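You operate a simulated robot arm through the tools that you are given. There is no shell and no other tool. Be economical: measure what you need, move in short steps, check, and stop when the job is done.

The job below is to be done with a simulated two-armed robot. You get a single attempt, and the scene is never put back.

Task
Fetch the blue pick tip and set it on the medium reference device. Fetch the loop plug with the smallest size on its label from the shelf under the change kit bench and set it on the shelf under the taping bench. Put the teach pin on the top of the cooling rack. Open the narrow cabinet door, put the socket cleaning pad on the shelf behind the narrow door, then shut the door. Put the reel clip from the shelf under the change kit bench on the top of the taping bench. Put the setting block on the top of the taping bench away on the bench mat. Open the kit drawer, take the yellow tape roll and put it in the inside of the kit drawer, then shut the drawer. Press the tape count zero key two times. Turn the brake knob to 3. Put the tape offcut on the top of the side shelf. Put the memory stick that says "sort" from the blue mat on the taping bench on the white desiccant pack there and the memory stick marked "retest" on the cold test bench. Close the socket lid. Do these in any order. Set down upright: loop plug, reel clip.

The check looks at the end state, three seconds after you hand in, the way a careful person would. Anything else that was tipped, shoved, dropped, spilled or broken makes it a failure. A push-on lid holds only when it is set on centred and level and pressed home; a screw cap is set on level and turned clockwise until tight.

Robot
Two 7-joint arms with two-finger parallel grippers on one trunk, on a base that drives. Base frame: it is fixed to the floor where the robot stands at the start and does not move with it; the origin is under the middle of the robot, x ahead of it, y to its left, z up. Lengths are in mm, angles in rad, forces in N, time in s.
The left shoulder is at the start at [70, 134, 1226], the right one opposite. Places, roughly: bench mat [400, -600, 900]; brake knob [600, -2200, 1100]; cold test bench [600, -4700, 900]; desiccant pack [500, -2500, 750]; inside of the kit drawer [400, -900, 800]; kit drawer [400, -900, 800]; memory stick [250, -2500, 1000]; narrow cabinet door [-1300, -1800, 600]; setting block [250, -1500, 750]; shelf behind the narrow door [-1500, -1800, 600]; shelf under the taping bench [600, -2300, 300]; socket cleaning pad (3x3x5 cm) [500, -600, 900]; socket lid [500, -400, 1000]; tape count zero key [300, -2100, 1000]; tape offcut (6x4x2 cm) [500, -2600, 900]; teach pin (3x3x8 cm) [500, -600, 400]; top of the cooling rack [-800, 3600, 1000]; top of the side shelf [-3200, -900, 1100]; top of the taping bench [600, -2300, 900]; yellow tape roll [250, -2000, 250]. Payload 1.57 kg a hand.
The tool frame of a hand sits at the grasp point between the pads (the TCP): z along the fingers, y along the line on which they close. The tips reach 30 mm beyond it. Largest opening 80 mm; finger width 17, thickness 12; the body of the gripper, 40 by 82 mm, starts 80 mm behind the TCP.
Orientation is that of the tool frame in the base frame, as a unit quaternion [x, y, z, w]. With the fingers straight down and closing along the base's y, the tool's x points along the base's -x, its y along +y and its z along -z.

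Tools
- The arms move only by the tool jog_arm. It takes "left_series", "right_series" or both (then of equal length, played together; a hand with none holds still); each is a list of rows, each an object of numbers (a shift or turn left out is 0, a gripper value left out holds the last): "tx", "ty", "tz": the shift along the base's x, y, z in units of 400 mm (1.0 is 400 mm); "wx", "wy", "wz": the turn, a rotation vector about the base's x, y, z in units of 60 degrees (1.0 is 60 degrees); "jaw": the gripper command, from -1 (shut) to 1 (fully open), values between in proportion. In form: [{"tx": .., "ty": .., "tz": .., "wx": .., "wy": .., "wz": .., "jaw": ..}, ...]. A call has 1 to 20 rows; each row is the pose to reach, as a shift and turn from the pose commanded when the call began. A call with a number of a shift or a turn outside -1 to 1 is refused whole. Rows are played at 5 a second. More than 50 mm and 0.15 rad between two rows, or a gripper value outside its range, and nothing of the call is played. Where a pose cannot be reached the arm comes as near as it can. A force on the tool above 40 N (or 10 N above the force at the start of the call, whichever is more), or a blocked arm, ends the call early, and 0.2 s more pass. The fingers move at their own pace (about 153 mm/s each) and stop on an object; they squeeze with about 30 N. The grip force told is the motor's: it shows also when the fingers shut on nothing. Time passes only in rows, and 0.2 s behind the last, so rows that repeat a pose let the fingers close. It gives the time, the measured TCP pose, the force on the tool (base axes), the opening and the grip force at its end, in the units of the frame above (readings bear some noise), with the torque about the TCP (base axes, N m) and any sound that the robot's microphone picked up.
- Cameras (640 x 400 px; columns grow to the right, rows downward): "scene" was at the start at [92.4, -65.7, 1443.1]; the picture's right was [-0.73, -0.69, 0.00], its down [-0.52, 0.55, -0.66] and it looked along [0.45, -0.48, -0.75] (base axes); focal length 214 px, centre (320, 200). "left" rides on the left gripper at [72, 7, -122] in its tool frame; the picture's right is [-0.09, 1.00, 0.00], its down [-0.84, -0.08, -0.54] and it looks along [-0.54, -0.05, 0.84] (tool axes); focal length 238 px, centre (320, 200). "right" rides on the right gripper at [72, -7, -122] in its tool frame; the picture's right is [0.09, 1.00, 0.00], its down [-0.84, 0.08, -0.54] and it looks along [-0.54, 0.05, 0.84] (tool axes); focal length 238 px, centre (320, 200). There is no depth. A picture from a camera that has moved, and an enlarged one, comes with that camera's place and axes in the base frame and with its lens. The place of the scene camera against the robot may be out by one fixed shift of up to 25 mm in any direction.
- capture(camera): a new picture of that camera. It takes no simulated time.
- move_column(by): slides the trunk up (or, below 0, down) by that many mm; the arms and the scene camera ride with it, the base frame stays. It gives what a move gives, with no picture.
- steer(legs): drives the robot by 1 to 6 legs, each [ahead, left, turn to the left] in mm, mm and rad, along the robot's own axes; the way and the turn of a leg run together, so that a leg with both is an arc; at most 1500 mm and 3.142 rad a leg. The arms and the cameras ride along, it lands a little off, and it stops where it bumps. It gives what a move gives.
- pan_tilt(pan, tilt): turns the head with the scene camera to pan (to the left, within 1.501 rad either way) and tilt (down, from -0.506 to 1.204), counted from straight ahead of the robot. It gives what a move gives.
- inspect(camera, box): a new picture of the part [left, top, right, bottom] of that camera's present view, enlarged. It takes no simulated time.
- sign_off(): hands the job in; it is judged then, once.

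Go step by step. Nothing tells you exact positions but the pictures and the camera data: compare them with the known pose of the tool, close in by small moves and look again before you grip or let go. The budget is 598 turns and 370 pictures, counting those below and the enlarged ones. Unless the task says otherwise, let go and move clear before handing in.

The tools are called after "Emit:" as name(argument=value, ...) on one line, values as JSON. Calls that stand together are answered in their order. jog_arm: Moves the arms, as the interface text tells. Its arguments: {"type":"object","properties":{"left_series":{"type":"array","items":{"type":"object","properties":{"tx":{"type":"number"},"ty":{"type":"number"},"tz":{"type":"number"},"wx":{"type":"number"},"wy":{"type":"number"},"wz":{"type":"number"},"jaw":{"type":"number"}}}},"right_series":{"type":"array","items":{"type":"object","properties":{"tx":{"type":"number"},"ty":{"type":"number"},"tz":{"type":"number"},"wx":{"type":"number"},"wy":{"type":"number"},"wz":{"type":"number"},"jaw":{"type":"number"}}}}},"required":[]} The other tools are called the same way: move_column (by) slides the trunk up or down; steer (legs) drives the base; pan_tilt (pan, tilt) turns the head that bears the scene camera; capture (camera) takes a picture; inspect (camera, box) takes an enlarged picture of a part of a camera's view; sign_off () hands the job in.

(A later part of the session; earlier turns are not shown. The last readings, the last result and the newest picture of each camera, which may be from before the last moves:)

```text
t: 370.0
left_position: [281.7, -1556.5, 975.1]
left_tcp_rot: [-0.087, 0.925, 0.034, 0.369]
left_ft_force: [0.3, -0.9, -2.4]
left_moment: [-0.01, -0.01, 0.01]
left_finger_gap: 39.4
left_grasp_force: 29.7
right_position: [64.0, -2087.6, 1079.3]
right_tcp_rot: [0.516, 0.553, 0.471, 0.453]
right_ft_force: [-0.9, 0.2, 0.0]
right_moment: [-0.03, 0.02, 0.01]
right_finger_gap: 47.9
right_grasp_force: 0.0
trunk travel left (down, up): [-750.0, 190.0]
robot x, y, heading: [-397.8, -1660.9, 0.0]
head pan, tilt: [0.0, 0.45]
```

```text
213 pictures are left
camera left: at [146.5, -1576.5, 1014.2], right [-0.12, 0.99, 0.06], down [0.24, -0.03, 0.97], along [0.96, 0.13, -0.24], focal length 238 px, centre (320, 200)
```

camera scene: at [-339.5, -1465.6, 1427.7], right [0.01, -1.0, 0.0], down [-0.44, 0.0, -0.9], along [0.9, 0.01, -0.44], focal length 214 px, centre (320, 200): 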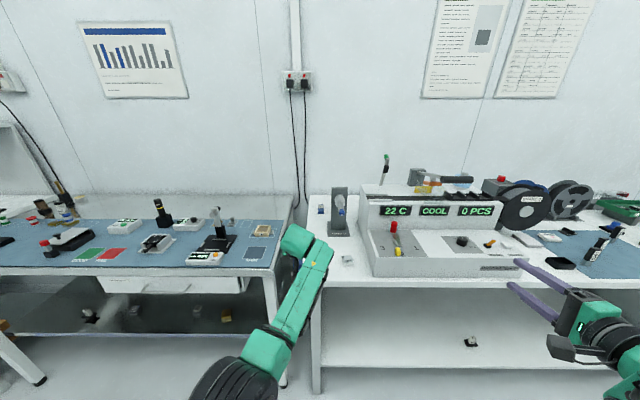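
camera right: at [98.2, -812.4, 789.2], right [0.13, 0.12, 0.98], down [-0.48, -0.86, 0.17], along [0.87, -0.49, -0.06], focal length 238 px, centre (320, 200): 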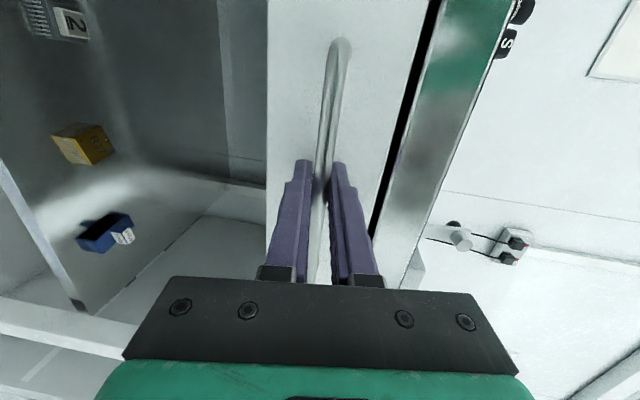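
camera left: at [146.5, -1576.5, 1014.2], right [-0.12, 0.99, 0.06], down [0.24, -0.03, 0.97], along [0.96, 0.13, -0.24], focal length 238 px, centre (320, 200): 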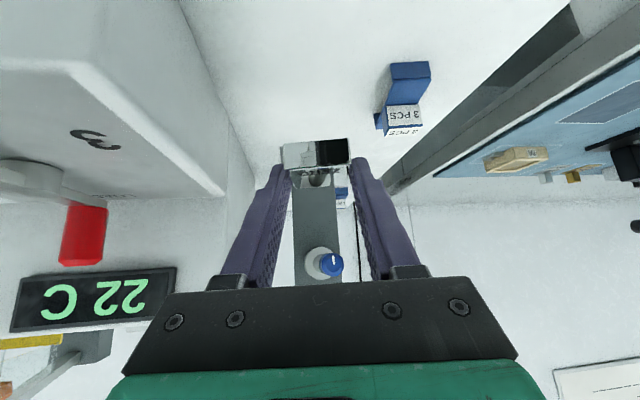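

The setting block is held. I carry it to the mat's empty outline at about [548,-1096], straightening the yaw on the way.

Emit:
jog_arm(left_series=[{"tz": 0.05, "wz": -0.09}, {"tz": 0.1, "wz": -0.177}, {"tz": 0.1, "wz": -0.177}])

Emit:
steer(legs=[[-60, 0, 0], [0, 460, 0], [200, 0, 0]])

Emit:
capture(camera="left")

Emit:
capture(camera="scene")

```text
t: 370.8
left_position: [282.0, -1557.7, 1015.7]
left_tcp_rot: [-0.001, 0.928, 0.0, 0.372]
left_ft_force: [-0.7, -0.6, -1.9]
left_moment: [0.0, 0.06, 0.0]
left_finger_gap: 39.4
left_grasp_force: 29.7
right_position: [64.6, -2087.9, 1078.1]
right_tcp_rot: [0.516, 0.554, 0.471, 0.454]
right_ft_force: [0.3, 0.1, -1.4]
right_moment: [0.02, 0.01, 0.0]
right_finger_gap: 47.9
right_grasp_force: 0.1
trunk travel left (down, up): [-750.0, 190.0]
robot x, y, heading: [-401.3, -1665.6, -0.002]
head pan, tilt: [0.0, 0.45]
```

```text
t: 375.3
left_position: [422.5, -1097.2, 1016.4]
left_tcp_rot: [0.002, 0.928, -0.001, 0.373]
left_ft_force: [-0.1, -0.6, -0.5]
left_moment: [0.0, 0.02, 0.02]
left_finger_gap: 39.6
left_grasp_force: 29.8
right_position: [202.8, -1625.3, 1079.6]
right_tcp_rot: [0.518, 0.552, 0.469, 0.455]
right_ft_force: [-0.7, -0.1, 0.3]
right_moment: [-0.05, 0.02, 0.0]
right_finger_gap: 47.8
right_grasp_force: 0.3
trunk travel left (down, up): [-750.0, 190.0]
robot x, y, heading: [-260.4, -1201.0, -0.005]
head pan, tilt: [0.0, 0.45]
```

```text
212 pictures are left
camera left: at [286.6, -1091.4, 1056.5], right [0.07, 1.0, 0.06], down [0.23, -0.08, 0.97], along [0.97, -0.05, -0.23], focal length 238 px, centre (320, 200)
```

left: 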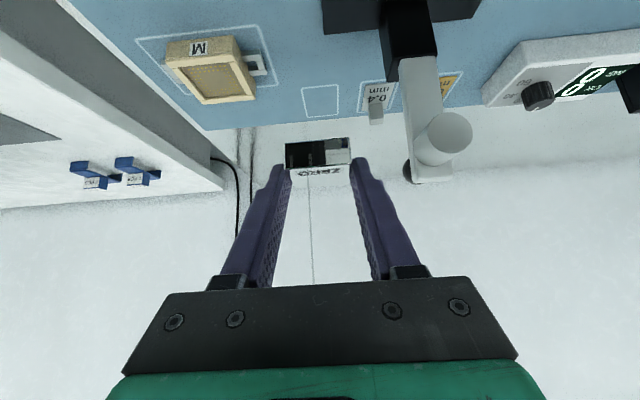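

```text
211 pictures are left
camera scene: at [-130.6, -1211.0, 1427.9], right [-0.01, -1.0, 0.0], down [-0.43, 0.0, -0.9], along [0.9, -0.01, -0.43], focal length 214 px, centre (320, 200)
```

scene: 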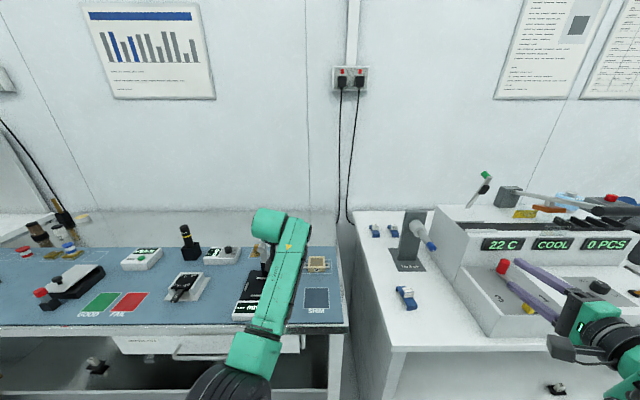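

The outline is at [546,-1096] straight ahead; the gauge pillar leaves about 16 mm. I drive forward 107.

Emit:
steer(legs=[[107, -2, 0.003]])

Emit:
capture(camera="left")

Emit:
capture(camera="scene")

```text
t: 376.5
left_position: [529.4, -1097.0, 1016.4]
left_tcp_rot: [0.001, 0.928, -0.001, 0.372]
left_ft_force: [0.4, -0.1, -2.3]
left_moment: [0.04, 0.0, 0.0]
left_finger_gap: 39.4
left_grasp_force: 29.8
right_position: [310.3, -1628.2, 1079.2]
right_tcp_rot: [0.517, 0.552, 0.47, 0.455]
right_ft_force: [0.4, 0.7, 0.0]
right_moment: [-0.02, 0.01, -0.05]
right_finger_gap: 48.1
right_grasp_force: 0.1
trunk travel left (down, up): [-750.0, 190.0]
robot x, y, heading: [-154.2, -1205.2, -0.01]
head pan, tilt: [0.0, 0.45]
```

```text
210 pictures are left
camera left: at [393.5, -1093.2, 1056.5], right [0.07, 1.0, 0.06], down [0.23, -0.08, 0.97], along [0.97, -0.05, -0.23], focal length 238 px, centre (320, 200)
```

left: 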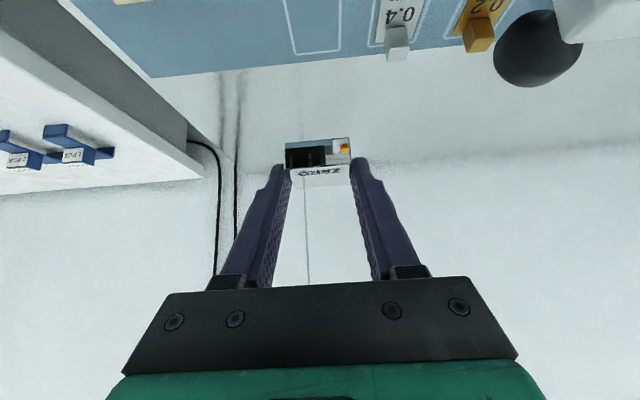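

```text
209 pictures are left
camera scene: at [-23.4, -1213.5, 1427.9], right [-0.01, -1.0, 0.0], down [-0.43, 0.0, -0.9], along [0.9, -0.01, -0.43], focal length 214 px, centre (320, 200)
```

scene: 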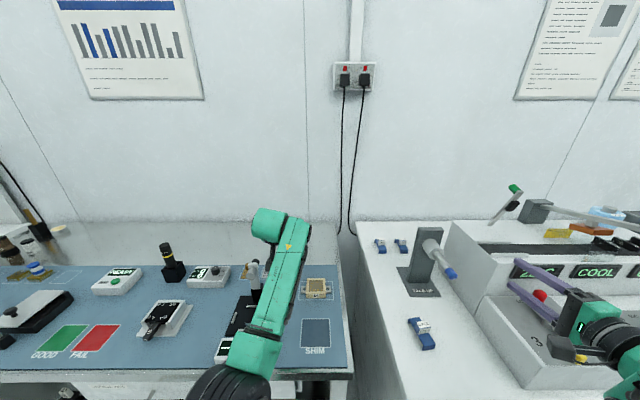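

I lower the block onto the outline with the arm alone.

Emit:
jog_arm(left_series=[{"tx": 0.01, "tz": -0.1}, {"tx": 0.01, "tz": -0.2}, {"tx": 0.01, "tz": -0.25}, {"tx": 0.01, "tz": -0.27}, {"tx": 0.01, "tz": -0.28}, {"tx": 0.01, "tz": -0.29}, {"tx": 0.01, "tz": -0.3}, {"tx": 0.01, "tz": -0.31}, {"tx": 0.01, "tz": -0.32}])

Emit:
inspect(camera="left", box=[200, 60, 440, 220])

```text
t: 378.5
left_position: [534.9, -1098.7, 892.8]
left_tcp_rot: [0.0, 0.927, 0.0, 0.376]
left_ft_force: [2.0, 1.4, 9.8]
left_moment: [0.06, 0.06, 0.01]
left_finger_gap: 39.4
left_grasp_force: 30.3
right_position: [309.4, -1628.2, 1080.1]
right_tcp_rot: [0.518, 0.552, 0.47, 0.455]
right_ft_force: [-0.1, -0.3, 0.4]
right_moment: [-0.02, -0.04, -0.01]
right_finger_gap: 48.2
right_grasp_force: 0.1
trunk travel left (down, up): [-750.0, 190.0]
robot x, y, heading: [-151.5, -1208.7, -0.009]
head pan, tilt: [0.0, 0.45]
```

```text
2.50 times, centred on (320, 140) of left
camera zoom: at [398.0, -1093.6, 931.2], right [0.07, 1.0, 0.06], down [0.22, -0.08, 0.97], along [0.97, -0.05, -0.23], focal length 596 px, centre (320, 350)
```

zoom: 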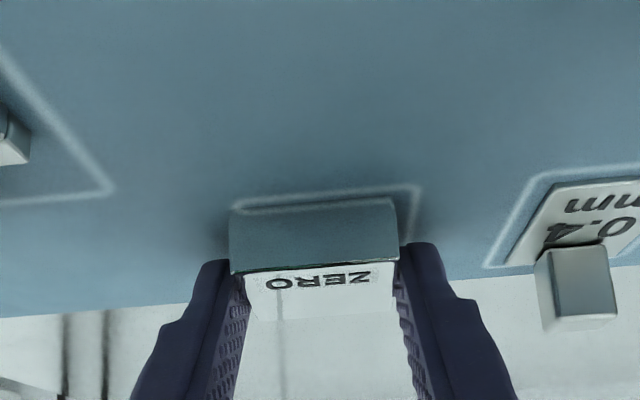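

Contact, slightly left of centre of the outline. I nudge 3.5 mm, set down and release.

Emit:
jog_arm(left_series=[{"tz": 0.012}, {"tz": 0.014, "ty": 0.009}, {"tz": 0.004, "ty": 0.009}, {"tz": -0.004, "ty": 0.009}, {"tz": 0.002, "ty": 0.009, "jaw": 0.5}, {"tz": 0.002, "ty": 0.009}, {"tz": 0.004, "ty": 0.009}, {"tz": 0.1, "ty": 0.009}, {"tz": 0.2, "ty": 0.009}, {"tz": 0.32, "ty": 0.009}])

Emit:
capture(camera="left")

```text
t: 380.7
left_position: [536.1, -1096.8, 1016.7]
left_tcp_rot: [0.0, 0.928, 0.0, 0.372]
left_ft_force: [0.0, -0.3, -0.2]
left_moment: [0.0, 0.02, 0.01]
left_finger_gap: 60.0
left_grasp_force: 0.0
right_position: [310.8, -1627.7, 1079.5]
right_tcp_rot: [0.518, 0.553, 0.469, 0.454]
right_ft_force: [0.0, 0.0, -0.2]
right_moment: [-0.02, 0.0, 0.01]
right_finger_gap: 48.1
right_grasp_force: 0.1
trunk travel left (down, up): [-750.0, 190.0]
robot x, y, heading: [-151.4, -1201.4, -0.003]
head pan, tilt: [0.0, 0.45]
```

```text
207 pictures are left
camera left: at [398.5, -1091.0, 1056.4], right [0.07, 1.0, 0.06], down [0.23, -0.08, 0.97], along [0.97, -0.05, -0.24], focal length 238 px, centre (320, 200)
```

left: 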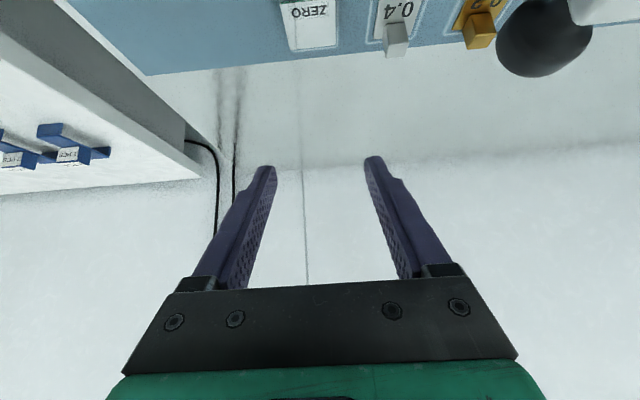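

ZERO is in its outline. Now the memory sticks: I back out and drive right to the blue mat on the taping bench.

Emit:
steer(legs=[[-340, 0, 0], [0, -1350, 0]])

Emit:
capture(camera="left")

Emit:
capture(camera="scene")

```text
t: 389.3
left_position: [196.9, -2436.3, 1016.8]
left_tcp_rot: [-0.005, 0.928, 0.002, 0.372]
left_ft_force: [0.4, 0.2, -0.2]
left_moment: [-0.02, -0.01, -0.02]
left_finger_gap: 59.8
left_grasp_force: 0.1
right_position: [-22.5, -2970.7, 1078.8]
right_tcp_rot: [0.515, 0.555, 0.472, 0.452]
right_ft_force: [0.6, 0.3, 0.0]
right_moment: [-0.03, -0.02, 0.04]
right_finger_gap: 47.9
right_grasp_force: 0.0
trunk travel left (down, up): [-750.0, 190.0]
robot x, y, heading: [-485.5, -2550.5, 0.004]
head pan, tilt: [0.0, 0.45]
```

```text
206 pictures are left
camera left: at [60.3, -2432.1, 1056.2], right [0.06, 1.0, 0.06], down [0.23, -0.07, 0.97], along [0.97, -0.04, -0.23], focal length 238 px, centre (320, 200)
```

left: 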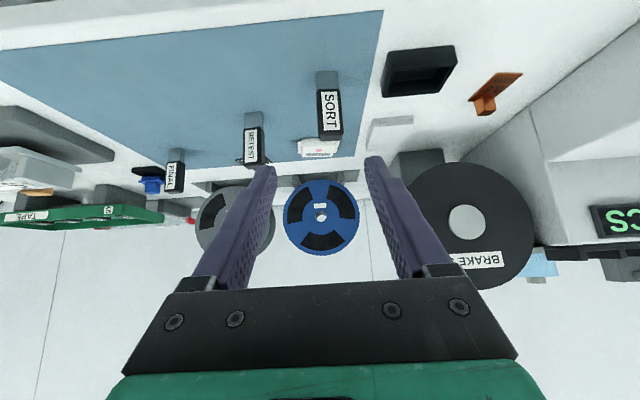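

```text
205 pictures are left
camera scene: at [-359.3, -2558.9, 1427.7], right [0.0, -1.0, 0.0], down [-0.44, 0.0, -0.9], along [0.9, 0.0, -0.44], focal length 214 px, centre (320, 200)
```

scene: 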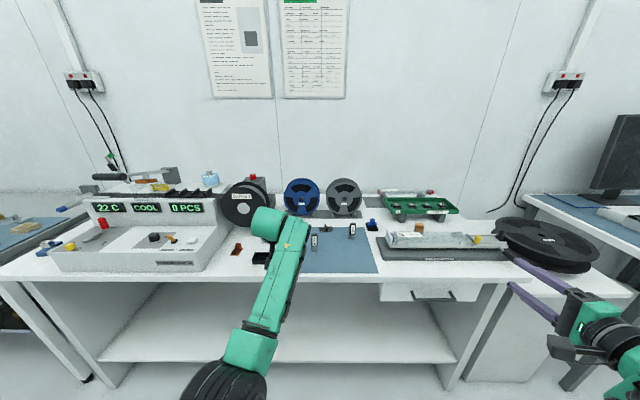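

SORT is at about [283,-2426], z 862–936; the desiccant pack at about [459,-2446]; RETEST at [352,-2533]. I zoom in to see the shapes.

Emit:
inspect(camera="left", box=[220, 50, 420, 180])

```text
3.08 times, centred on (320, 115) of left
camera zoom: at [60.3, -2432.1, 1056.2], right [0.06, 1.0, 0.06], down [0.23, -0.07, 0.97], along [0.97, -0.04, -0.23], focal length 733 px, centre (320, 462)
```

zoom: 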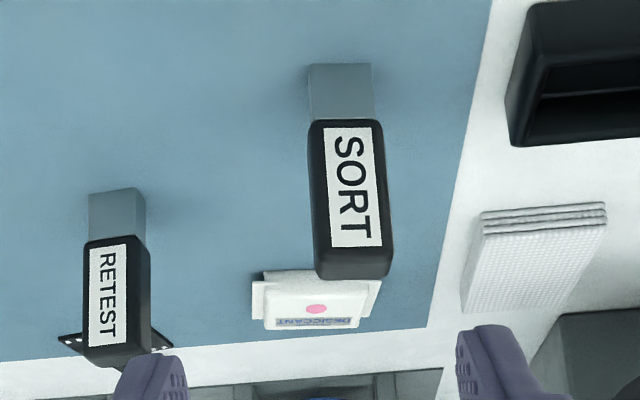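

I drive 70 forward and take SORT by its cap.

Emit:
jog_arm(left_series=[{"tz": 0.05, "jaw": 0.2}, {"tz": 0.05}])

Emit:
steer(legs=[[68, 11, 0]])

Emit:
inspect(camera="left", box=[220, 0, 420, 130])

```text
t: 389.9
left_position: [195.4, -2436.8, 1036.6]
left_tcp_rot: [-0.003, 0.928, 0.0, 0.372]
left_ft_force: [0.3, 0.5, -0.1]
left_moment: [-0.02, 0.02, -0.04]
left_finger_gap: 48.2
left_grasp_force: 0.0
right_position: [-21.1, -2969.4, 1079.9]
right_tcp_rot: [0.515, 0.555, 0.472, 0.452]
right_ft_force: [-0.4, -0.9, -0.3]
right_moment: [-0.03, 0.04, 0.04]
right_finger_gap: 48.1
right_grasp_force: 0.1
trunk travel left (down, up): [-750.0, 190.0]
robot x, y, heading: [-490.9, -2549.3, 0.001]
head pan, tilt: [0.0, 0.45]
```

```text
t: 390.9
left_position: [259.9, -2425.7, 1038.7]
left_tcp_rot: [-0.004, 0.927, 0.002, 0.374]
left_ft_force: [0.0, -0.3, -0.4]
left_moment: [-0.01, 0.0, -0.01]
left_finger_gap: 48.0
left_grasp_force: 0.0
right_position: [40.1, -2960.1, 1079.9]
right_tcp_rot: [0.514, 0.554, 0.473, 0.453]
right_ft_force: [-0.6, 0.3, -0.2]
right_moment: [-0.03, -0.01, 0.03]
right_finger_gap: 48.1
right_grasp_force: 0.0
trunk travel left (down, up): [-750.0, 190.0]
robot x, y, heading: [-418.0, -2541.1, 0.005]
head pan, tilt: [0.0, 0.45]
```

```text
3.08 times, centred on (320, 65) of left
camera zoom: at [123.0, -2422.1, 1078.0], right [0.06, 1.0, 0.06], down [0.23, -0.08, 0.97], along [0.97, -0.04, -0.23], focal length 733 px, centre (320, 615)
```

zoom: 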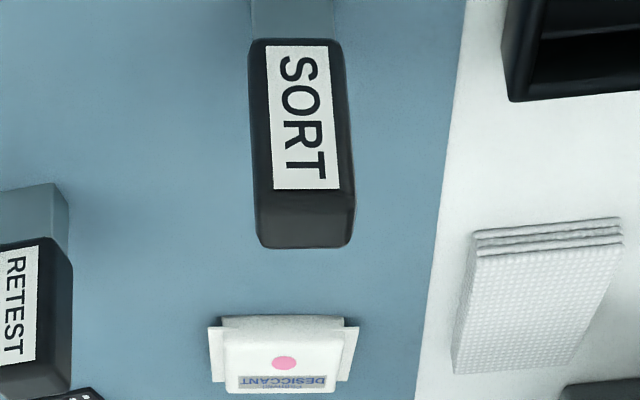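

Cap centre [277,-2425]. Descend and grip.

Emit:
jog_arm(left_series=[{"tx": 0.02, "tz": -0.1}, {"tx": 0.042, "tz": -0.2}, {"tx": 0.042, "tz": -0.28}, {"tx": 0.042, "tz": -0.307}, {"tx": 0.042, "tz": -0.307, "jaw": -1}, {"tx": 0.042, "tz": -0.307}, {"tx": 0.042, "tz": -0.307}, {"tx": 0.042, "tz": -0.25}, {"tx": 0.042, "tz": -0.2}])

Emit:
capture(camera="left")

```text
t: 392.9
left_position: [280.7, -2426.1, 956.1]
left_tcp_rot: [-0.004, 0.928, 0.002, 0.372]
left_ft_force: [0.3, -0.3, 0.3]
left_moment: [0.0, -0.01, -0.05]
left_finger_gap: 25.1
left_grasp_force: 30.4
right_position: [44.2, -2959.3, 1079.1]
right_tcp_rot: [0.515, 0.555, 0.471, 0.452]
right_ft_force: [0.0, -0.6, 0.7]
right_moment: [-0.01, 0.01, -0.01]
right_finger_gap: 47.9
right_grasp_force: 0.1
trunk travel left (down, up): [-750.0, 190.0]
robot x, y, heading: [-422.5, -2538.7, 0.005]
head pan, tilt: [0.0, 0.45]
```

```text
202 pictures are left
camera left: at [143.0, -2421.9, 996.0], right [0.06, 1.0, 0.06], down [0.23, -0.07, 0.97], along [0.97, -0.04, -0.23], focal length 238 px, centre (320, 200)
```

left: 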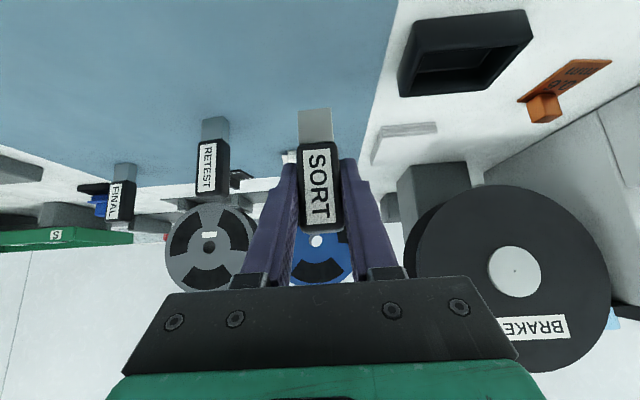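

SORT is held. I carry it straight ahead over the desiccant pack at about [449,-2445].

Emit:
jog_arm(left_series=[{"tz": 0.04}, {"tz": 0.04}])

Emit:
steer(legs=[[150, -19, 0]])

Emit:
capture(camera="left")

Emit:
inspect(camera="left", box=[240, 40, 400, 150])

```text
t: 393.5
left_position: [279.4, -2425.3, 973.7]
left_tcp_rot: [-0.004, 0.928, 0.001, 0.372]
left_ft_force: [0.9, 0.3, 0.1]
left_moment: [-0.01, 0.0, 0.03]
left_finger_gap: 24.9
left_grasp_force: 30.5
right_position: [44.2, -2959.1, 1079.0]
right_tcp_rot: [0.515, 0.555, 0.472, 0.452]
right_ft_force: [-0.3, -0.1, -0.4]
right_moment: [0.0, 0.01, 0.03]
right_finger_gap: 47.8
right_grasp_force: 0.1
trunk travel left (down, up): [-750.0, 190.0]
robot x, y, heading: [-426.1, -2539.3, 0.004]
head pan, tilt: [0.0, 0.45]
```

```text
t: 394.9
left_position: [431.6, -2443.3, 973.2]
left_tcp_rot: [-0.005, 0.927, 0.002, 0.374]
left_ft_force: [-0.6, -0.2, -0.2]
left_moment: [-0.02, 0.0, 0.0]
left_finger_gap: 24.9
left_grasp_force: 30.1
right_position: [197.7, -2977.4, 1079.8]
right_tcp_rot: [0.514, 0.554, 0.473, 0.453]
right_ft_force: [-0.4, -0.5, 0.8]
right_moment: [-0.02, 0.03, -0.01]
right_finger_gap: 47.7
right_grasp_force: 0.1
trunk travel left (down, up): [-750.0, 190.0]
robot x, y, heading: [-270.4, -2559.3, 0.008]
head pan, tilt: [0.0, 0.45]
```

```text
201 pictures are left
camera left: at [295.8, -2439.2, 1013.0], right [0.06, 1.0, 0.06], down [0.23, -0.07, 0.97], along [0.97, -0.04, -0.23], focal length 238 px, centre (320, 200)
```

left: 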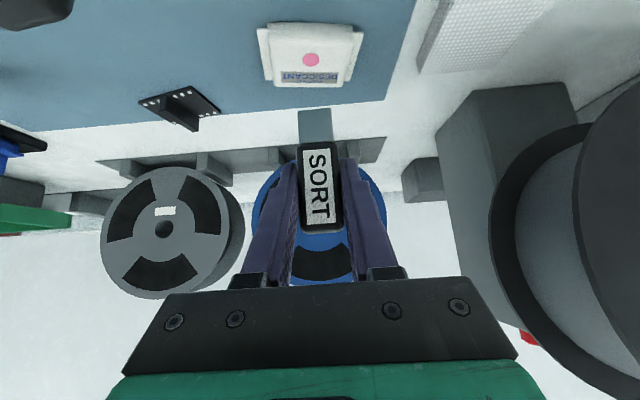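

```text
3.64 times, centred on (320, 95) of left
camera zoom: at [295.8, -2439.2, 1013.0], right [0.06, 1.0, 0.06], down [0.23, -0.07, 0.97], along [0.97, -0.04, -0.23], focal length 867 px, centre (320, 582)
```

zoom: 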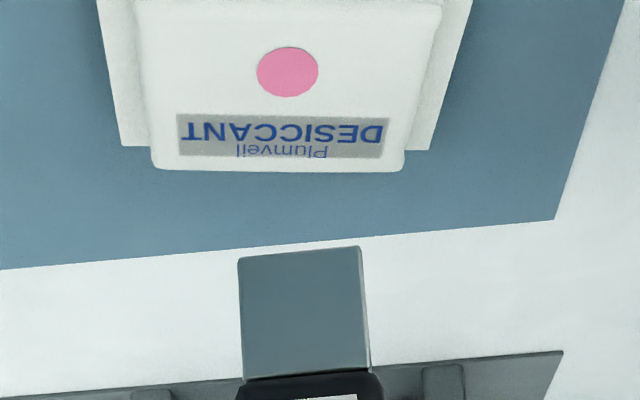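

Pack centre [445,-2447]. I shift onto it and lower with small steps.

Emit:
jog_arm(left_series=[{"tx": 0.031, "ty": -0.009}, {"tx": 0.031, "ty": -0.009, "tz": -0.06}, {"tx": 0.031, "ty": -0.009, "tz": -0.09}, {"tx": 0.031, "ty": -0.009, "tz": -0.1}, {"tx": 0.031, "ty": -0.009, "tz": -0.108}, {"tx": 0.031, "ty": -0.009, "tz": -0.116}, {"tx": 0.031, "ty": -0.009, "tz": -0.124}, {"tx": 0.031, "ty": -0.009, "tz": -0.132}])

Emit:
inspect(camera="left", box=[220, 40, 420, 210])

```text
t: 396.7
left_position: [444.6, -2446.7, 929.6]
left_tcp_rot: [-0.003, 0.925, 0.002, 0.381]
left_ft_force: [3.3, 2.9, 29.2]
left_moment: [0.09, -0.16, 0.03]
left_finger_gap: 25.3
left_grasp_force: 29.9
right_position: [193.2, -2978.7, 1080.6]
right_tcp_rot: [0.514, 0.554, 0.473, 0.454]
right_ft_force: [0.9, 0.2, -0.4]
right_moment: [0.0, -0.05, 0.02]
right_finger_gap: 48.2
right_grasp_force: 0.0
trunk travel left (down, up): [-750.0, 190.0]
robot x, y, heading: [-270.4, -2558.7, 0.005]
head pan, tilt: [0.0, 0.45]
```

```text
2.35 times, centred on (320, 125) of left
camera zoom: at [307.4, -2443.3, 966.5], right [0.06, 1.0, 0.06], down [0.21, -0.08, 0.97], along [0.98, -0.04, -0.22], focal length 561 px, centre (320, 376)
```

zoom: 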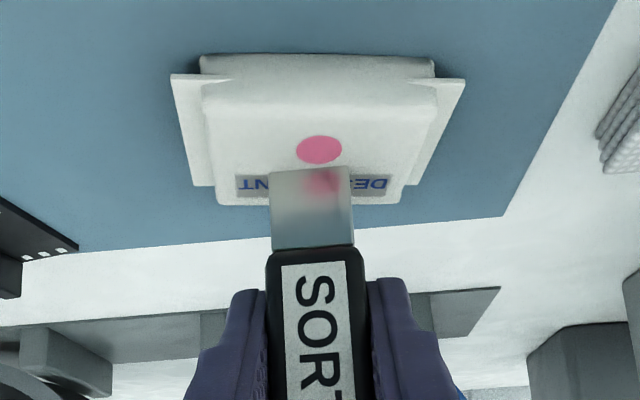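

It touches, a bit toward the pack's rear. I lift, shift 9 mm back toward me, and set down again.

Emit:
jog_arm(left_series=[{"tz": 0.03}, {"tz": 0.045}, {"tz": 0.045, "tx": -0.022}, {"tz": 0.03, "tx": -0.022}, {"tz": 0.022, "tx": -0.022}, {"tz": 0.016, "tx": -0.022}, {"tz": 0.01, "tx": -0.022}, {"tz": 0.01, "tx": -0.022}])

Emit:
inspect(camera="left", box=[220, 40, 420, 210])

```text
t: 398.5
left_position: [436.3, -2447.2, 930.1]
left_tcp_rot: [-0.004, 0.926, 0.002, 0.377]
left_ft_force: [6.1, 2.1, 20.0]
left_moment: [0.09, -0.36, 0.01]
left_finger_gap: 25.2
left_grasp_force: 29.7
right_position: [196.5, -2977.2, 1079.8]
right_tcp_rot: [0.514, 0.554, 0.473, 0.452]
right_ft_force: [0.0, 0.5, -0.6]
right_moment: [0.01, -0.03, 0.03]
right_finger_gap: 48.1
right_grasp_force: 0.1
trunk travel left (down, up): [-750.0, 190.0]
robot x, y, heading: [-267.3, -2556.8, 0.004]
head pan, tilt: [0.0, 0.45]
```

```text
2.35 times, centred on (320, 125) of left
camera zoom: at [300.1, -2443.5, 967.3], right [0.06, 1.0, 0.06], down [0.22, -0.08, 0.97], along [0.97, -0.04, -0.22], focal length 561 px, centre (320, 376)
```

zoom: 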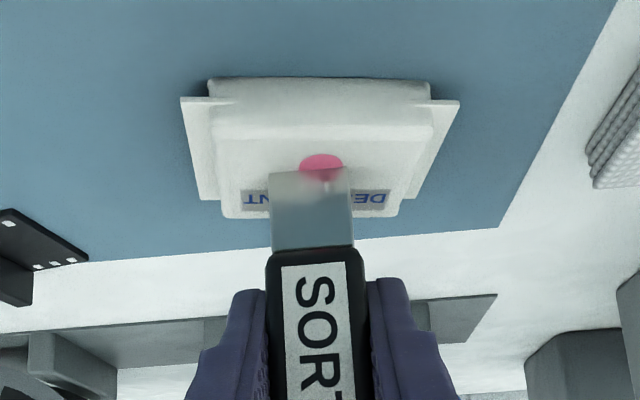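

Centred on the pack. I relax the push and open slightly, then fully.

Emit:
jog_arm(left_series=[{"tz": 0.008}, {"tz": 0.012}, {"tz": 0.012, "jaw": -0.2}, {"tz": 0.012}, {"tz": 0.012}])

Emit:
inspect(camera="left", box=[220, 40, 420, 210])

```text
t: 399.7
left_position: [437.8, -2448.8, 928.3]
left_tcp_rot: [-0.005, 0.928, 0.001, 0.373]
left_ft_force: [0.6, -0.7, 0.4]
left_moment: [-0.02, 0.02, 0.04]
left_finger_gap: 32.0
left_grasp_force: 0.0
right_position: [198.9, -2977.9, 1079.1]
right_tcp_rot: [0.515, 0.555, 0.471, 0.452]
right_ft_force: [-0.1, 0.0, 0.2]
right_moment: [-0.02, -0.03, 0.01]
right_finger_gap: 48.2
right_grasp_force: 0.1
trunk travel left (down, up): [-750.0, 190.0]
robot x, y, heading: [-270.4, -2558.8, 0.007]
head pan, tilt: [0.0, 0.45]
```

```text
2.35 times, centred on (320, 125) of left
camera zoom: at [301.2, -2443.6, 967.7], right [0.06, 1.0, 0.06], down [0.23, -0.07, 0.97], along [0.97, -0.04, -0.23], focal length 561 px, centre (320, 376)
```

zoom: 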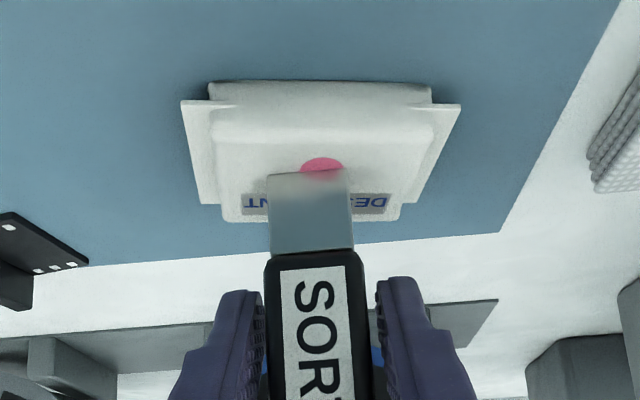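

It stands freely. I open wider, retreat along the finger direction, and check.

Emit:
jog_arm(left_series=[{"jaw": 0.3}, {"jaw": 0.3}, {"tz": 0.05, "tx": -0.05}, {"tz": 0.12, "tx": -0.13}, {"tz": 0.2, "tx": -0.15}])

Emit:
steer(legs=[[-100, 0, 0]])

Emit:
capture(camera="left")

```text
t: 400.9
left_position: [375.8, -2445.6, 1008.5]
left_tcp_rot: [-0.004, 0.928, 0.002, 0.372]
left_ft_force: [0.0, 0.8, -0.2]
left_moment: [-0.01, -0.02, 0.0]
left_finger_gap: 51.9
left_grasp_force: 0.1
right_position: [198.8, -2976.6, 1078.1]
right_tcp_rot: [0.516, 0.554, 0.472, 0.452]
right_ft_force: [0.3, -0.3, -0.3]
right_moment: [0.0, 0.06, 0.03]
right_finger_gap: 47.9
right_grasp_force: 0.0
trunk travel left (down, up): [-750.0, 190.0]
robot x, y, heading: [-270.7, -2558.8, 0.006]
head pan, tilt: [0.0, 0.45]
```

```text
t: 402.0
left_position: [278.3, -2447.2, 1007.3]
left_tcp_rot: [-0.006, 0.928, 0.002, 0.372]
left_ft_force: [-0.1, -0.5, -0.1]
left_moment: [0.01, -0.01, 0.0]
left_finger_gap: 51.8
left_grasp_force: 0.1
right_position: [100.8, -2978.5, 1077.3]
right_tcp_rot: [0.514, 0.555, 0.472, 0.452]
right_ft_force: [-0.5, -0.5, -0.3]
right_moment: [-0.02, 0.0, 0.02]
right_finger_gap: 48.0
right_grasp_force: 0.1
trunk travel left (down, up): [-750.0, 190.0]
robot x, y, heading: [-371.0, -2558.7, 0.007]
head pan, tilt: [0.0, 0.45]
```

```text
196 pictures are left
camera left: at [141.4, -2442.7, 1047.1], right [0.06, 1.0, 0.06], down [0.23, -0.07, 0.97], along [0.97, -0.04, -0.23], focal length 238 px, centre (320, 200)
```

left: 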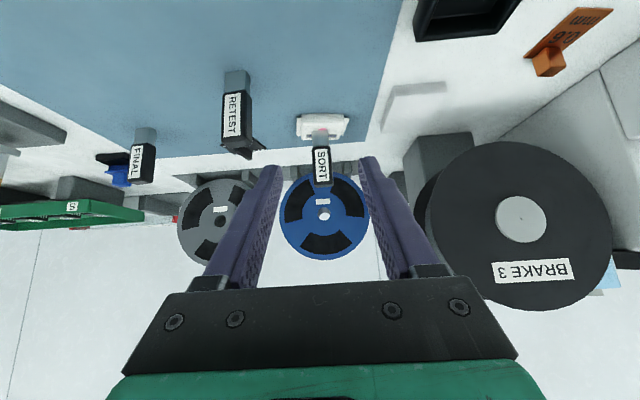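

SORT stands on the pack. Now RETEST near [348,-2530]: I shift right and look.

Emit:
steer(legs=[[10, -83, -0.006]])

Emit:
inspect(camera="left", box=[220, 40, 420, 180])

```text
t: 403.1
left_position: [287.8, -2530.9, 1008.3]
left_tcp_rot: [-0.002, 0.928, 0.0, 0.373]
left_ft_force: [0.1, 0.3, -0.3]
left_moment: [-0.01, 0.0, -0.03]
left_finger_gap: 51.8
left_grasp_force: 0.1
right_position: [107.8, -3061.5, 1078.8]
right_tcp_rot: [0.516, 0.554, 0.471, 0.453]
right_ft_force: [0.3, 0.9, 0.0]
right_moment: [-0.01, -0.01, -0.03]
right_finger_gap: 48.1
right_grasp_force: 0.2
trunk travel left (down, up): [-750.0, 190.0]
robot x, y, heading: [-357.6, -2642.2, -0.005]
head pan, tilt: [0.0, 0.45]
```

```text
2.86 times, centred on (320, 110) of left
camera zoom: at [151.3, -2526.2, 1047.4], right [0.06, 1.0, 0.06], down [0.23, -0.07, 0.97], along [0.97, -0.05, -0.23], focal length 681 px, centre (320, 457)
```

zoom: 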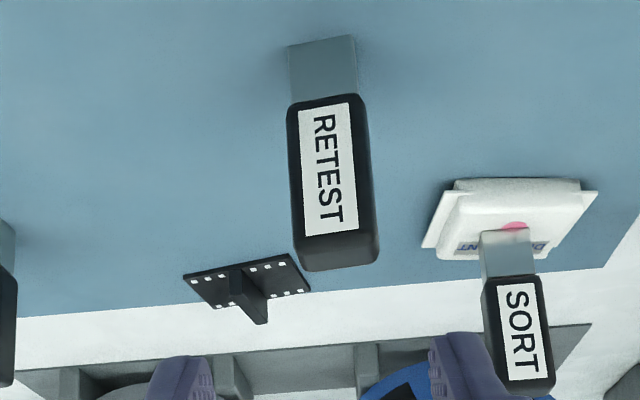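

RETEST cap centre [340,-2527], slight yaw. Approach, grip and lift.

Emit:
jog_arm(left_series=[{"tx": 0.07, "ty": 0.01, "tz": -0.03, "wz": 0.05}, {"tx": 0.13, "ty": 0.01, "tz": -0.12, "wz": 0.09}, {"tx": 0.13, "ty": 0.01, "tz": -0.2, "wz": 0.09}, {"tx": 0.13, "ty": 0.01, "tz": -0.23, "wz": 0.09}, {"tx": 0.13, "ty": 0.01, "tz": -0.23, "wz": 0.09}])

Emit:
inspect(camera="left", box=[220, 60, 420, 220])

```text
t: 404.3
left_position: [339.4, -2527.6, 916.2]
left_tcp_rot: [-0.045, 0.927, 0.018, 0.372]
left_ft_force: [-1.1, -0.7, -0.4]
left_moment: [-0.05, -0.01, 0.0]
left_finger_gap: 51.8
left_grasp_force: 0.0
right_position: [107.7, -3063.1, 1078.4]
right_tcp_rot: [0.516, 0.553, 0.471, 0.453]
right_ft_force: [-0.1, 0.5, 0.8]
right_moment: [0.01, -0.01, 0.0]
right_finger_gap: 47.5
right_grasp_force: 0.0
trunk travel left (down, up): [-750.0, 190.0]
robot x, y, heading: [-360.7, -2641.4, -0.001]
head pan, tilt: [0.0, 0.45]
```

```text
2.50 times, centred on (320, 140) of left
camera zoom: at [202.8, -2535.8, 955.2], right [-0.03, 1.0, 0.06], down [0.24, -0.05, 0.97], along [0.97, 0.04, -0.23], focal length 596 px, centre (320, 350)
```

zoom: 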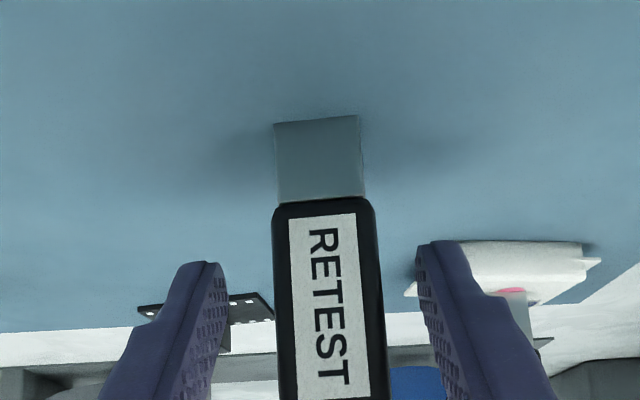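

Emit:
jog_arm(left_series=[{"jaw": -1}, {"jaw": -1}, {"jaw": -1}, {"tz": 0.05}, {"tz": 0.15}, {"tz": 0.25}])

Emit:
capture(camera="left")

```text
t: 405.7
left_position: [341.0, -2528.9, 1015.0]
left_tcp_rot: [-0.045, 0.927, 0.017, 0.371]
left_ft_force: [0.0, 1.2, -0.6]
left_moment: [0.02, 0.0, 0.02]
left_finger_gap: 25.1
left_grasp_force: 30.2
right_position: [107.2, -3062.9, 1079.3]
right_tcp_rot: [0.517, 0.553, 0.471, 0.453]
right_ft_force: [-0.9, 0.6, 0.2]
right_moment: [-0.01, 0.02, -0.04]
right_finger_gap: 47.9
right_grasp_force: 0.1
trunk travel left (down, up): [-750.0, 190.0]
robot x, y, heading: [-358.8, -2641.2, -0.004]
head pan, tilt: [0.0, 0.45]
```

```text
193 pictures are left
camera left: at [204.3, -2536.4, 1054.6], right [-0.03, 1.0, 0.06], down [0.24, -0.05, 0.97], along [0.97, 0.04, -0.23], focal length 238 px, centre (320, 200)
```

left: 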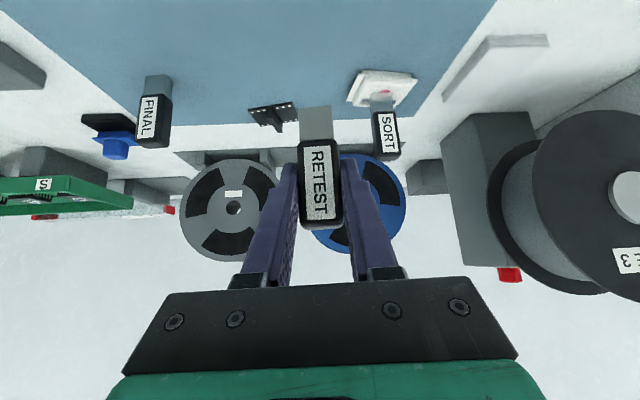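

RETEST held. I head for the cold test bench, stopping partway to look.

Emit:
steer(legs=[[-300, 0, 0], [0, -1100, 0]])

Emit:
pan_tilt(pan=-0.6, tilt=0.4)

Emit:
capture(camera="scene")

```text
t: 412.9
left_position: [37.0, -3633.2, 1015.6]
left_tcp_rot: [-0.039, 0.927, 0.015, 0.372]
left_ft_force: [0.0, -0.7, -0.7]
left_moment: [0.0, 0.03, -0.02]
left_finger_gap: 25.0
left_grasp_force: 30.1
right_position: [-202.7, -4164.1, 1079.1]
right_tcp_rot: [0.52, 0.55, 0.468, 0.456]
right_ft_force: [-0.4, 0.5, -0.6]
right_moment: [0.02, 0.01, 0.03]
right_finger_gap: 48.0
right_grasp_force: 0.1
trunk travel left (down, up): [-750.0, 190.0]
robot x, y, heading: [-666.7, -3735.9, -0.013]
head pan, tilt: [0.0, 0.45]
```

```text
t: 413.9
left_position: [36.6, -3632.7, 1015.3]
left_tcp_rot: [-0.04, 0.928, 0.016, 0.371]
left_ft_force: [-0.1, -0.4, 0.0]
left_moment: [-0.03, 0.01, 0.0]
left_finger_gap: 25.0
left_grasp_force: 30.3
right_position: [-202.9, -4163.8, 1078.3]
right_tcp_rot: [0.519, 0.55, 0.468, 0.456]
right_ft_force: [0.3, 0.2, 0.0]
right_moment: [0.01, 0.03, 0.03]
right_finger_gap: 48.0
right_grasp_force: 0.0
trunk travel left (down, up): [-750.0, 190.0]
robot x, y, heading: [-666.6, -3737.5, -0.012]
head pan, tilt: [-0.6, 0.4]
```

```text
192 pictures are left
camera scene: at [-549.6, -3799.9, 1432.4], right [-0.57, -0.82, 0.0], down [-0.32, 0.22, -0.92], along [0.75, -0.53, -0.39], focal length 214 px, centre (320, 200)
```

scene: 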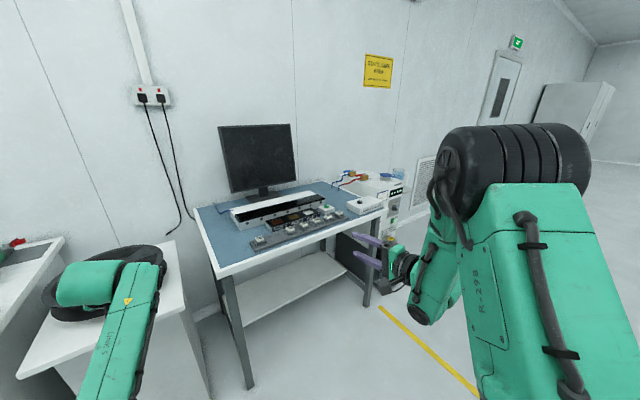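

A test bench with a monitor lies ahead right. I drive further along and look straight at it.

Emit:
steer(legs=[[0, -800, 0.012]])

Emit:
pan_tilt(pan=-0.1, tilt=0.45)

Emit:
capture(camera="scene")

```text
t: 418.3
left_position: [33.3, -4420.9, 1013.9]
left_tcp_rot: [-0.051, 0.927, 0.02, 0.372]
left_ft_force: [0.9, 0.1, -0.3]
left_moment: [0.01, 0.02, -0.01]
left_finger_gap: 25.0
left_grasp_force: 30.3
right_position: [-194.1, -4959.1, 1078.9]
right_tcp_rot: [0.513, 0.557, 0.473, 0.45]
right_ft_force: [0.3, -0.9, -0.6]
right_moment: [-0.03, 0.01, 0.04]
right_finger_gap: 48.1
right_grasp_force: 0.0
trunk travel left (down, up): [-750.0, 190.0]
robot x, y, heading: [-666.3, -4538.4, 0.011]
head pan, tilt: [-0.6, 0.4]
```

```text
t: 419.2
left_position: [32.6, -4422.4, 1015.0]
left_tcp_rot: [-0.052, 0.927, 0.02, 0.371]
left_ft_force: [0.6, 0.2, 0.1]
left_moment: [-0.02, 0.02, 0.02]
left_finger_gap: 25.0
left_grasp_force: 29.7
right_position: [-192.7, -4960.3, 1078.3]
right_tcp_rot: [0.513, 0.557, 0.473, 0.45]
right_ft_force: [-0.5, 0.2, 0.1]
right_moment: [0.03, 0.01, 0.0]
right_finger_gap: 48.0
right_grasp_force: 0.0
trunk travel left (down, up): [-750.0, 190.0]
robot x, y, heading: [-668.0, -4542.7, 0.013]
head pan, tilt: [-0.099, 0.45]
```

```text
191 pictures are left
camera scene: at [-534.5, -4559.9, 1427.8], right [-0.09, -1.0, 0.0], down [-0.43, 0.04, -0.9], along [0.9, -0.08, -0.44], focal length 214 px, centre (320, 200)
```

scene: 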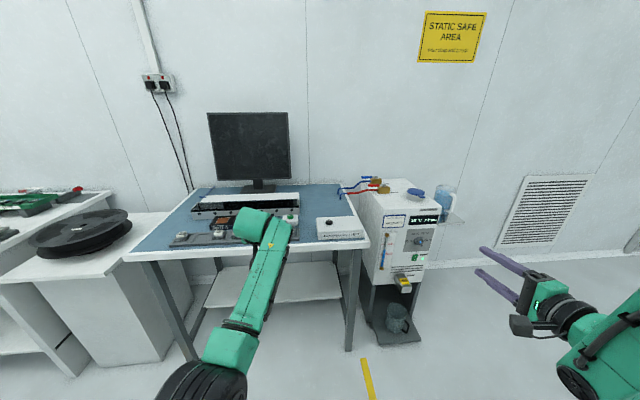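

This is the bench with the chiller: the cold test bench. I zoom in to pick a free spot.

Emit:
inspect(camera="scene", box=[160, 160, 460, 280])

```text
2.13 times, centred on (310, 220) of scene
camera zoom: at [-534.5, -4559.9, 1427.8], right [-0.09, -1.0, 0.0], down [-0.43, 0.04, -0.9], along [0.9, -0.08, -0.44], focal length 458 px, centre (341, 157)
```

zoom: 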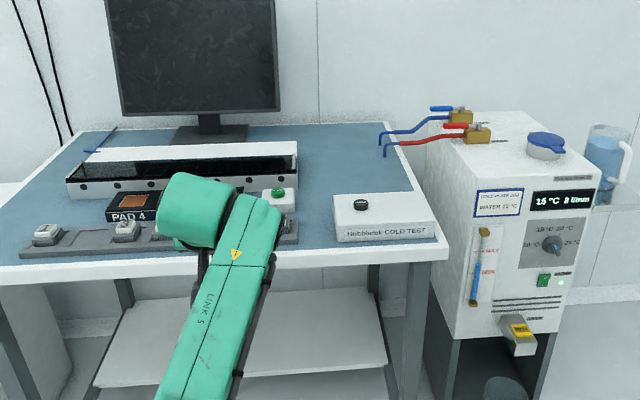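

"COLD TEST" is written on it. To keep the right arm away from the chiller I turn 0.35 rad to the right and reach in diagonally toward about [385,-4600].

Emit:
steer(legs=[[0, 0, -0.363], [220, 150, 0]])

Emit:
capture(camera="left")

Emit:
capture(camera="scene")

```text
t: 422.2
left_position: [287.9, -4615.3, 1015.3]
left_tcp_rot: [0.117, 0.92, -0.047, 0.37]
left_ft_force: [-0.1, -0.2, 0.3]
left_moment: [-0.01, 0.02, 0.02]
left_finger_gap: 25.2
left_grasp_force: 29.8
right_position: [-114.8, -5038.7, 1078.6]
right_tcp_rot: [0.604, 0.455, 0.385, 0.529]
right_ft_force: [-0.5, -0.1, 0.3]
right_moment: [0.01, -0.04, -0.01]
right_finger_gap: 48.0
right_grasp_force: 0.0
trunk travel left (down, up): [-750.0, 190.0]
robot x, y, heading: [-404.4, -4479.2, -0.352]
head pan, tilt: [-0.099, 0.45]
```

```text
189 pictures are left
camera left: at [158.4, -4576.5, 1054.8], right [0.31, 0.95, 0.06], down [0.2, -0.13, 0.97], along [0.93, -0.29, -0.23], focal length 238 px, centre (320, 200)
```

left: 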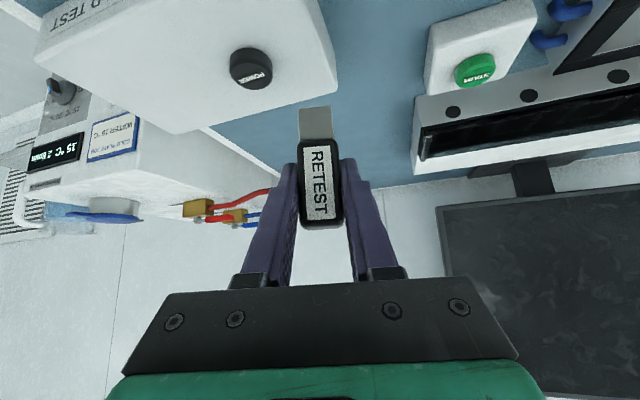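

```text
188 pictures are left
camera scene: at [-289.0, -4547.5, 1427.9], right [-0.44, -0.9, 0.0], down [-0.39, 0.19, -0.9], along [0.81, -0.39, -0.43], focal length 214 px, centre (320, 200)
```

scene: 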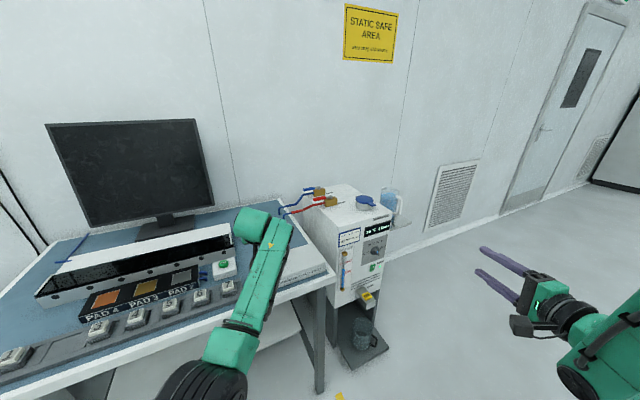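

Free mat between the COLD TEST box and the green-button unit, around [460,-4585]. I move over it.

Emit:
steer(legs=[[151, 87, 0]])

Emit:
capture(camera="left")

```text
t: 423.7
left_position: [457.7, -4587.3, 1016.7]
left_tcp_rot: [0.118, 0.92, -0.047, 0.37]
left_ft_force: [-0.1, -0.8, 0.0]
left_moment: [0.0, -0.02, 0.02]
left_finger_gap: 24.9
left_grasp_force: 30.2
right_position: [53.8, -5009.0, 1078.2]
right_tcp_rot: [0.605, 0.454, 0.385, 0.529]
right_ft_force: [0.1, 0.3, 0.7]
right_moment: [0.0, 0.01, -0.01]
right_finger_gap: 48.1
right_grasp_force: 0.1
trunk travel left (down, up): [-750.0, 190.0]
robot x, y, heading: [-236.2, -4449.4, -0.351]
head pan, tilt: [-0.099, 0.45]
```

```text
187 pictures are left
camera left: at [328.4, -4548.3, 1055.2], right [0.32, 0.95, 0.06], down [0.2, -0.13, 0.97], along [0.93, -0.29, -0.23], focal length 238 px, centre (320, 200)
```

left: 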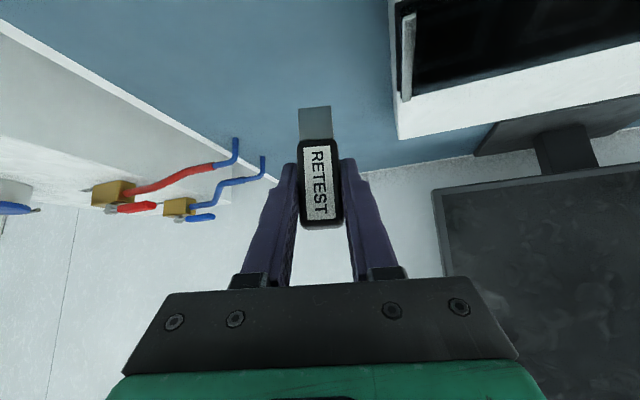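

Clear mat below. I lower the stick to contact.

Emit:
jog_arm(left_series=[{"tz": -0.1}, {"tz": -0.18}, {"tz": -0.21}, {"tz": -0.22}, {"tz": -0.23}, {"tz": -0.24}, {"tz": -0.25}, {"tz": -0.26}, {"tz": -0.27}])

Emit:
capture(camera="left")

```text
t: 425.7
left_position: [459.1, -4588.0, 915.9]
left_tcp_rot: [0.119, 0.917, -0.05, 0.377]
left_ft_force: [5.3, 1.5, 25.6]
left_moment: [0.04, -0.32, 0.02]
left_finger_gap: 25.0
left_grasp_force: 30.5
right_position: [52.0, -5007.3, 1081.3]
right_tcp_rot: [0.605, 0.454, 0.384, 0.529]
right_ft_force: [0.1, 1.1, 0.9]
right_moment: [-0.02, 0.01, 0.01]
right_finger_gap: 48.1
right_grasp_force: 0.1
trunk travel left (down, up): [-750.0, 190.0]
robot x, y, heading: [-236.0, -4451.8, -0.352]
head pan, tilt: [-0.099, 0.45]
```

```text
186 pictures are left
camera left: at [328.2, -4548.0, 952.6], right [0.32, 0.95, 0.06], down [0.19, -0.13, 0.97], along [0.93, -0.3, -0.22], focal length 238 px, centre (320, 200)
```

left: 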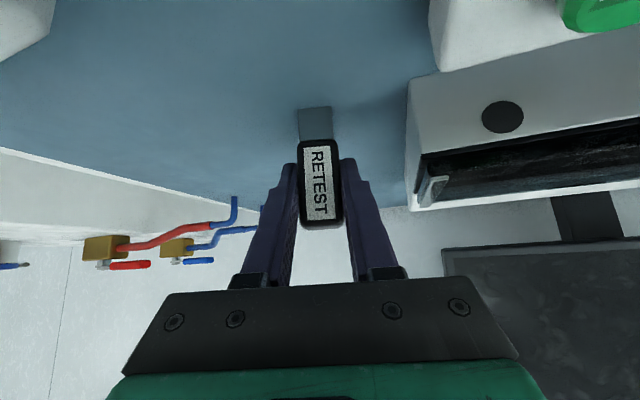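

On the mat. Relax, open, withdraw.

Emit:
jog_arm(left_series=[{"tz": 0.01}, {"tz": 0.016}, {"tz": 0.016, "jaw": -0.2}, {"tz": 0.016}, {"tz": 0.016, "jaw": 0.2}, {"tz": 0.016}, {"tz": 0.06, "tx": -0.05, "ty": 0.016}, {"tz": 0.14, "tx": -0.1, "ty": 0.03}, {"tz": 0.24, "tx": -0.1, "ty": 0.03}])

Emit:
capture(camera="left")

```text
t: 427.7
left_position: [419.8, -4576.5, 1003.3]
left_tcp_rot: [0.118, 0.921, -0.048, 0.368]
left_ft_force: [-0.4, 0.9, 0.2]
left_moment: [-0.02, -0.01, 0.02]
left_finger_gap: 47.9
left_grasp_force: 0.0
right_position: [55.5, -5008.0, 1079.4]
right_tcp_rot: [0.606, 0.455, 0.384, 0.528]
right_ft_force: [-0.8, 0.7, 0.6]
right_moment: [-0.02, -0.02, 0.01]
right_finger_gap: 47.8
right_grasp_force: 0.1
trunk travel left (down, up): [-750.0, 190.0]
robot x, y, heading: [-234.6, -4451.8, -0.355]
head pan, tilt: [-0.099, 0.45]
```

```text
185 pictures are left
camera left: at [289.9, -4536.9, 1041.5], right [0.32, 0.95, 0.06], down [0.2, -0.13, 0.97], along [0.93, -0.29, -0.23], focal length 238 px, centre (320, 200)
```

left: 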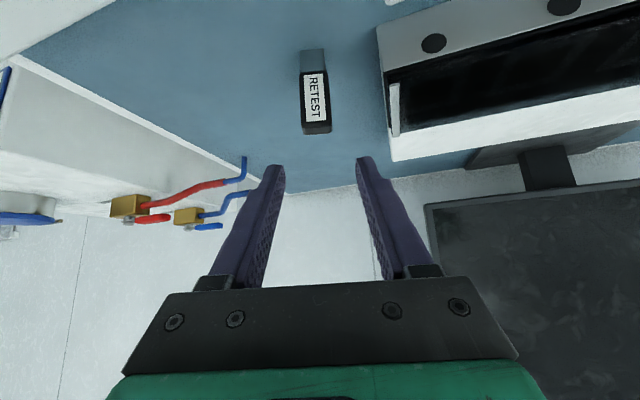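

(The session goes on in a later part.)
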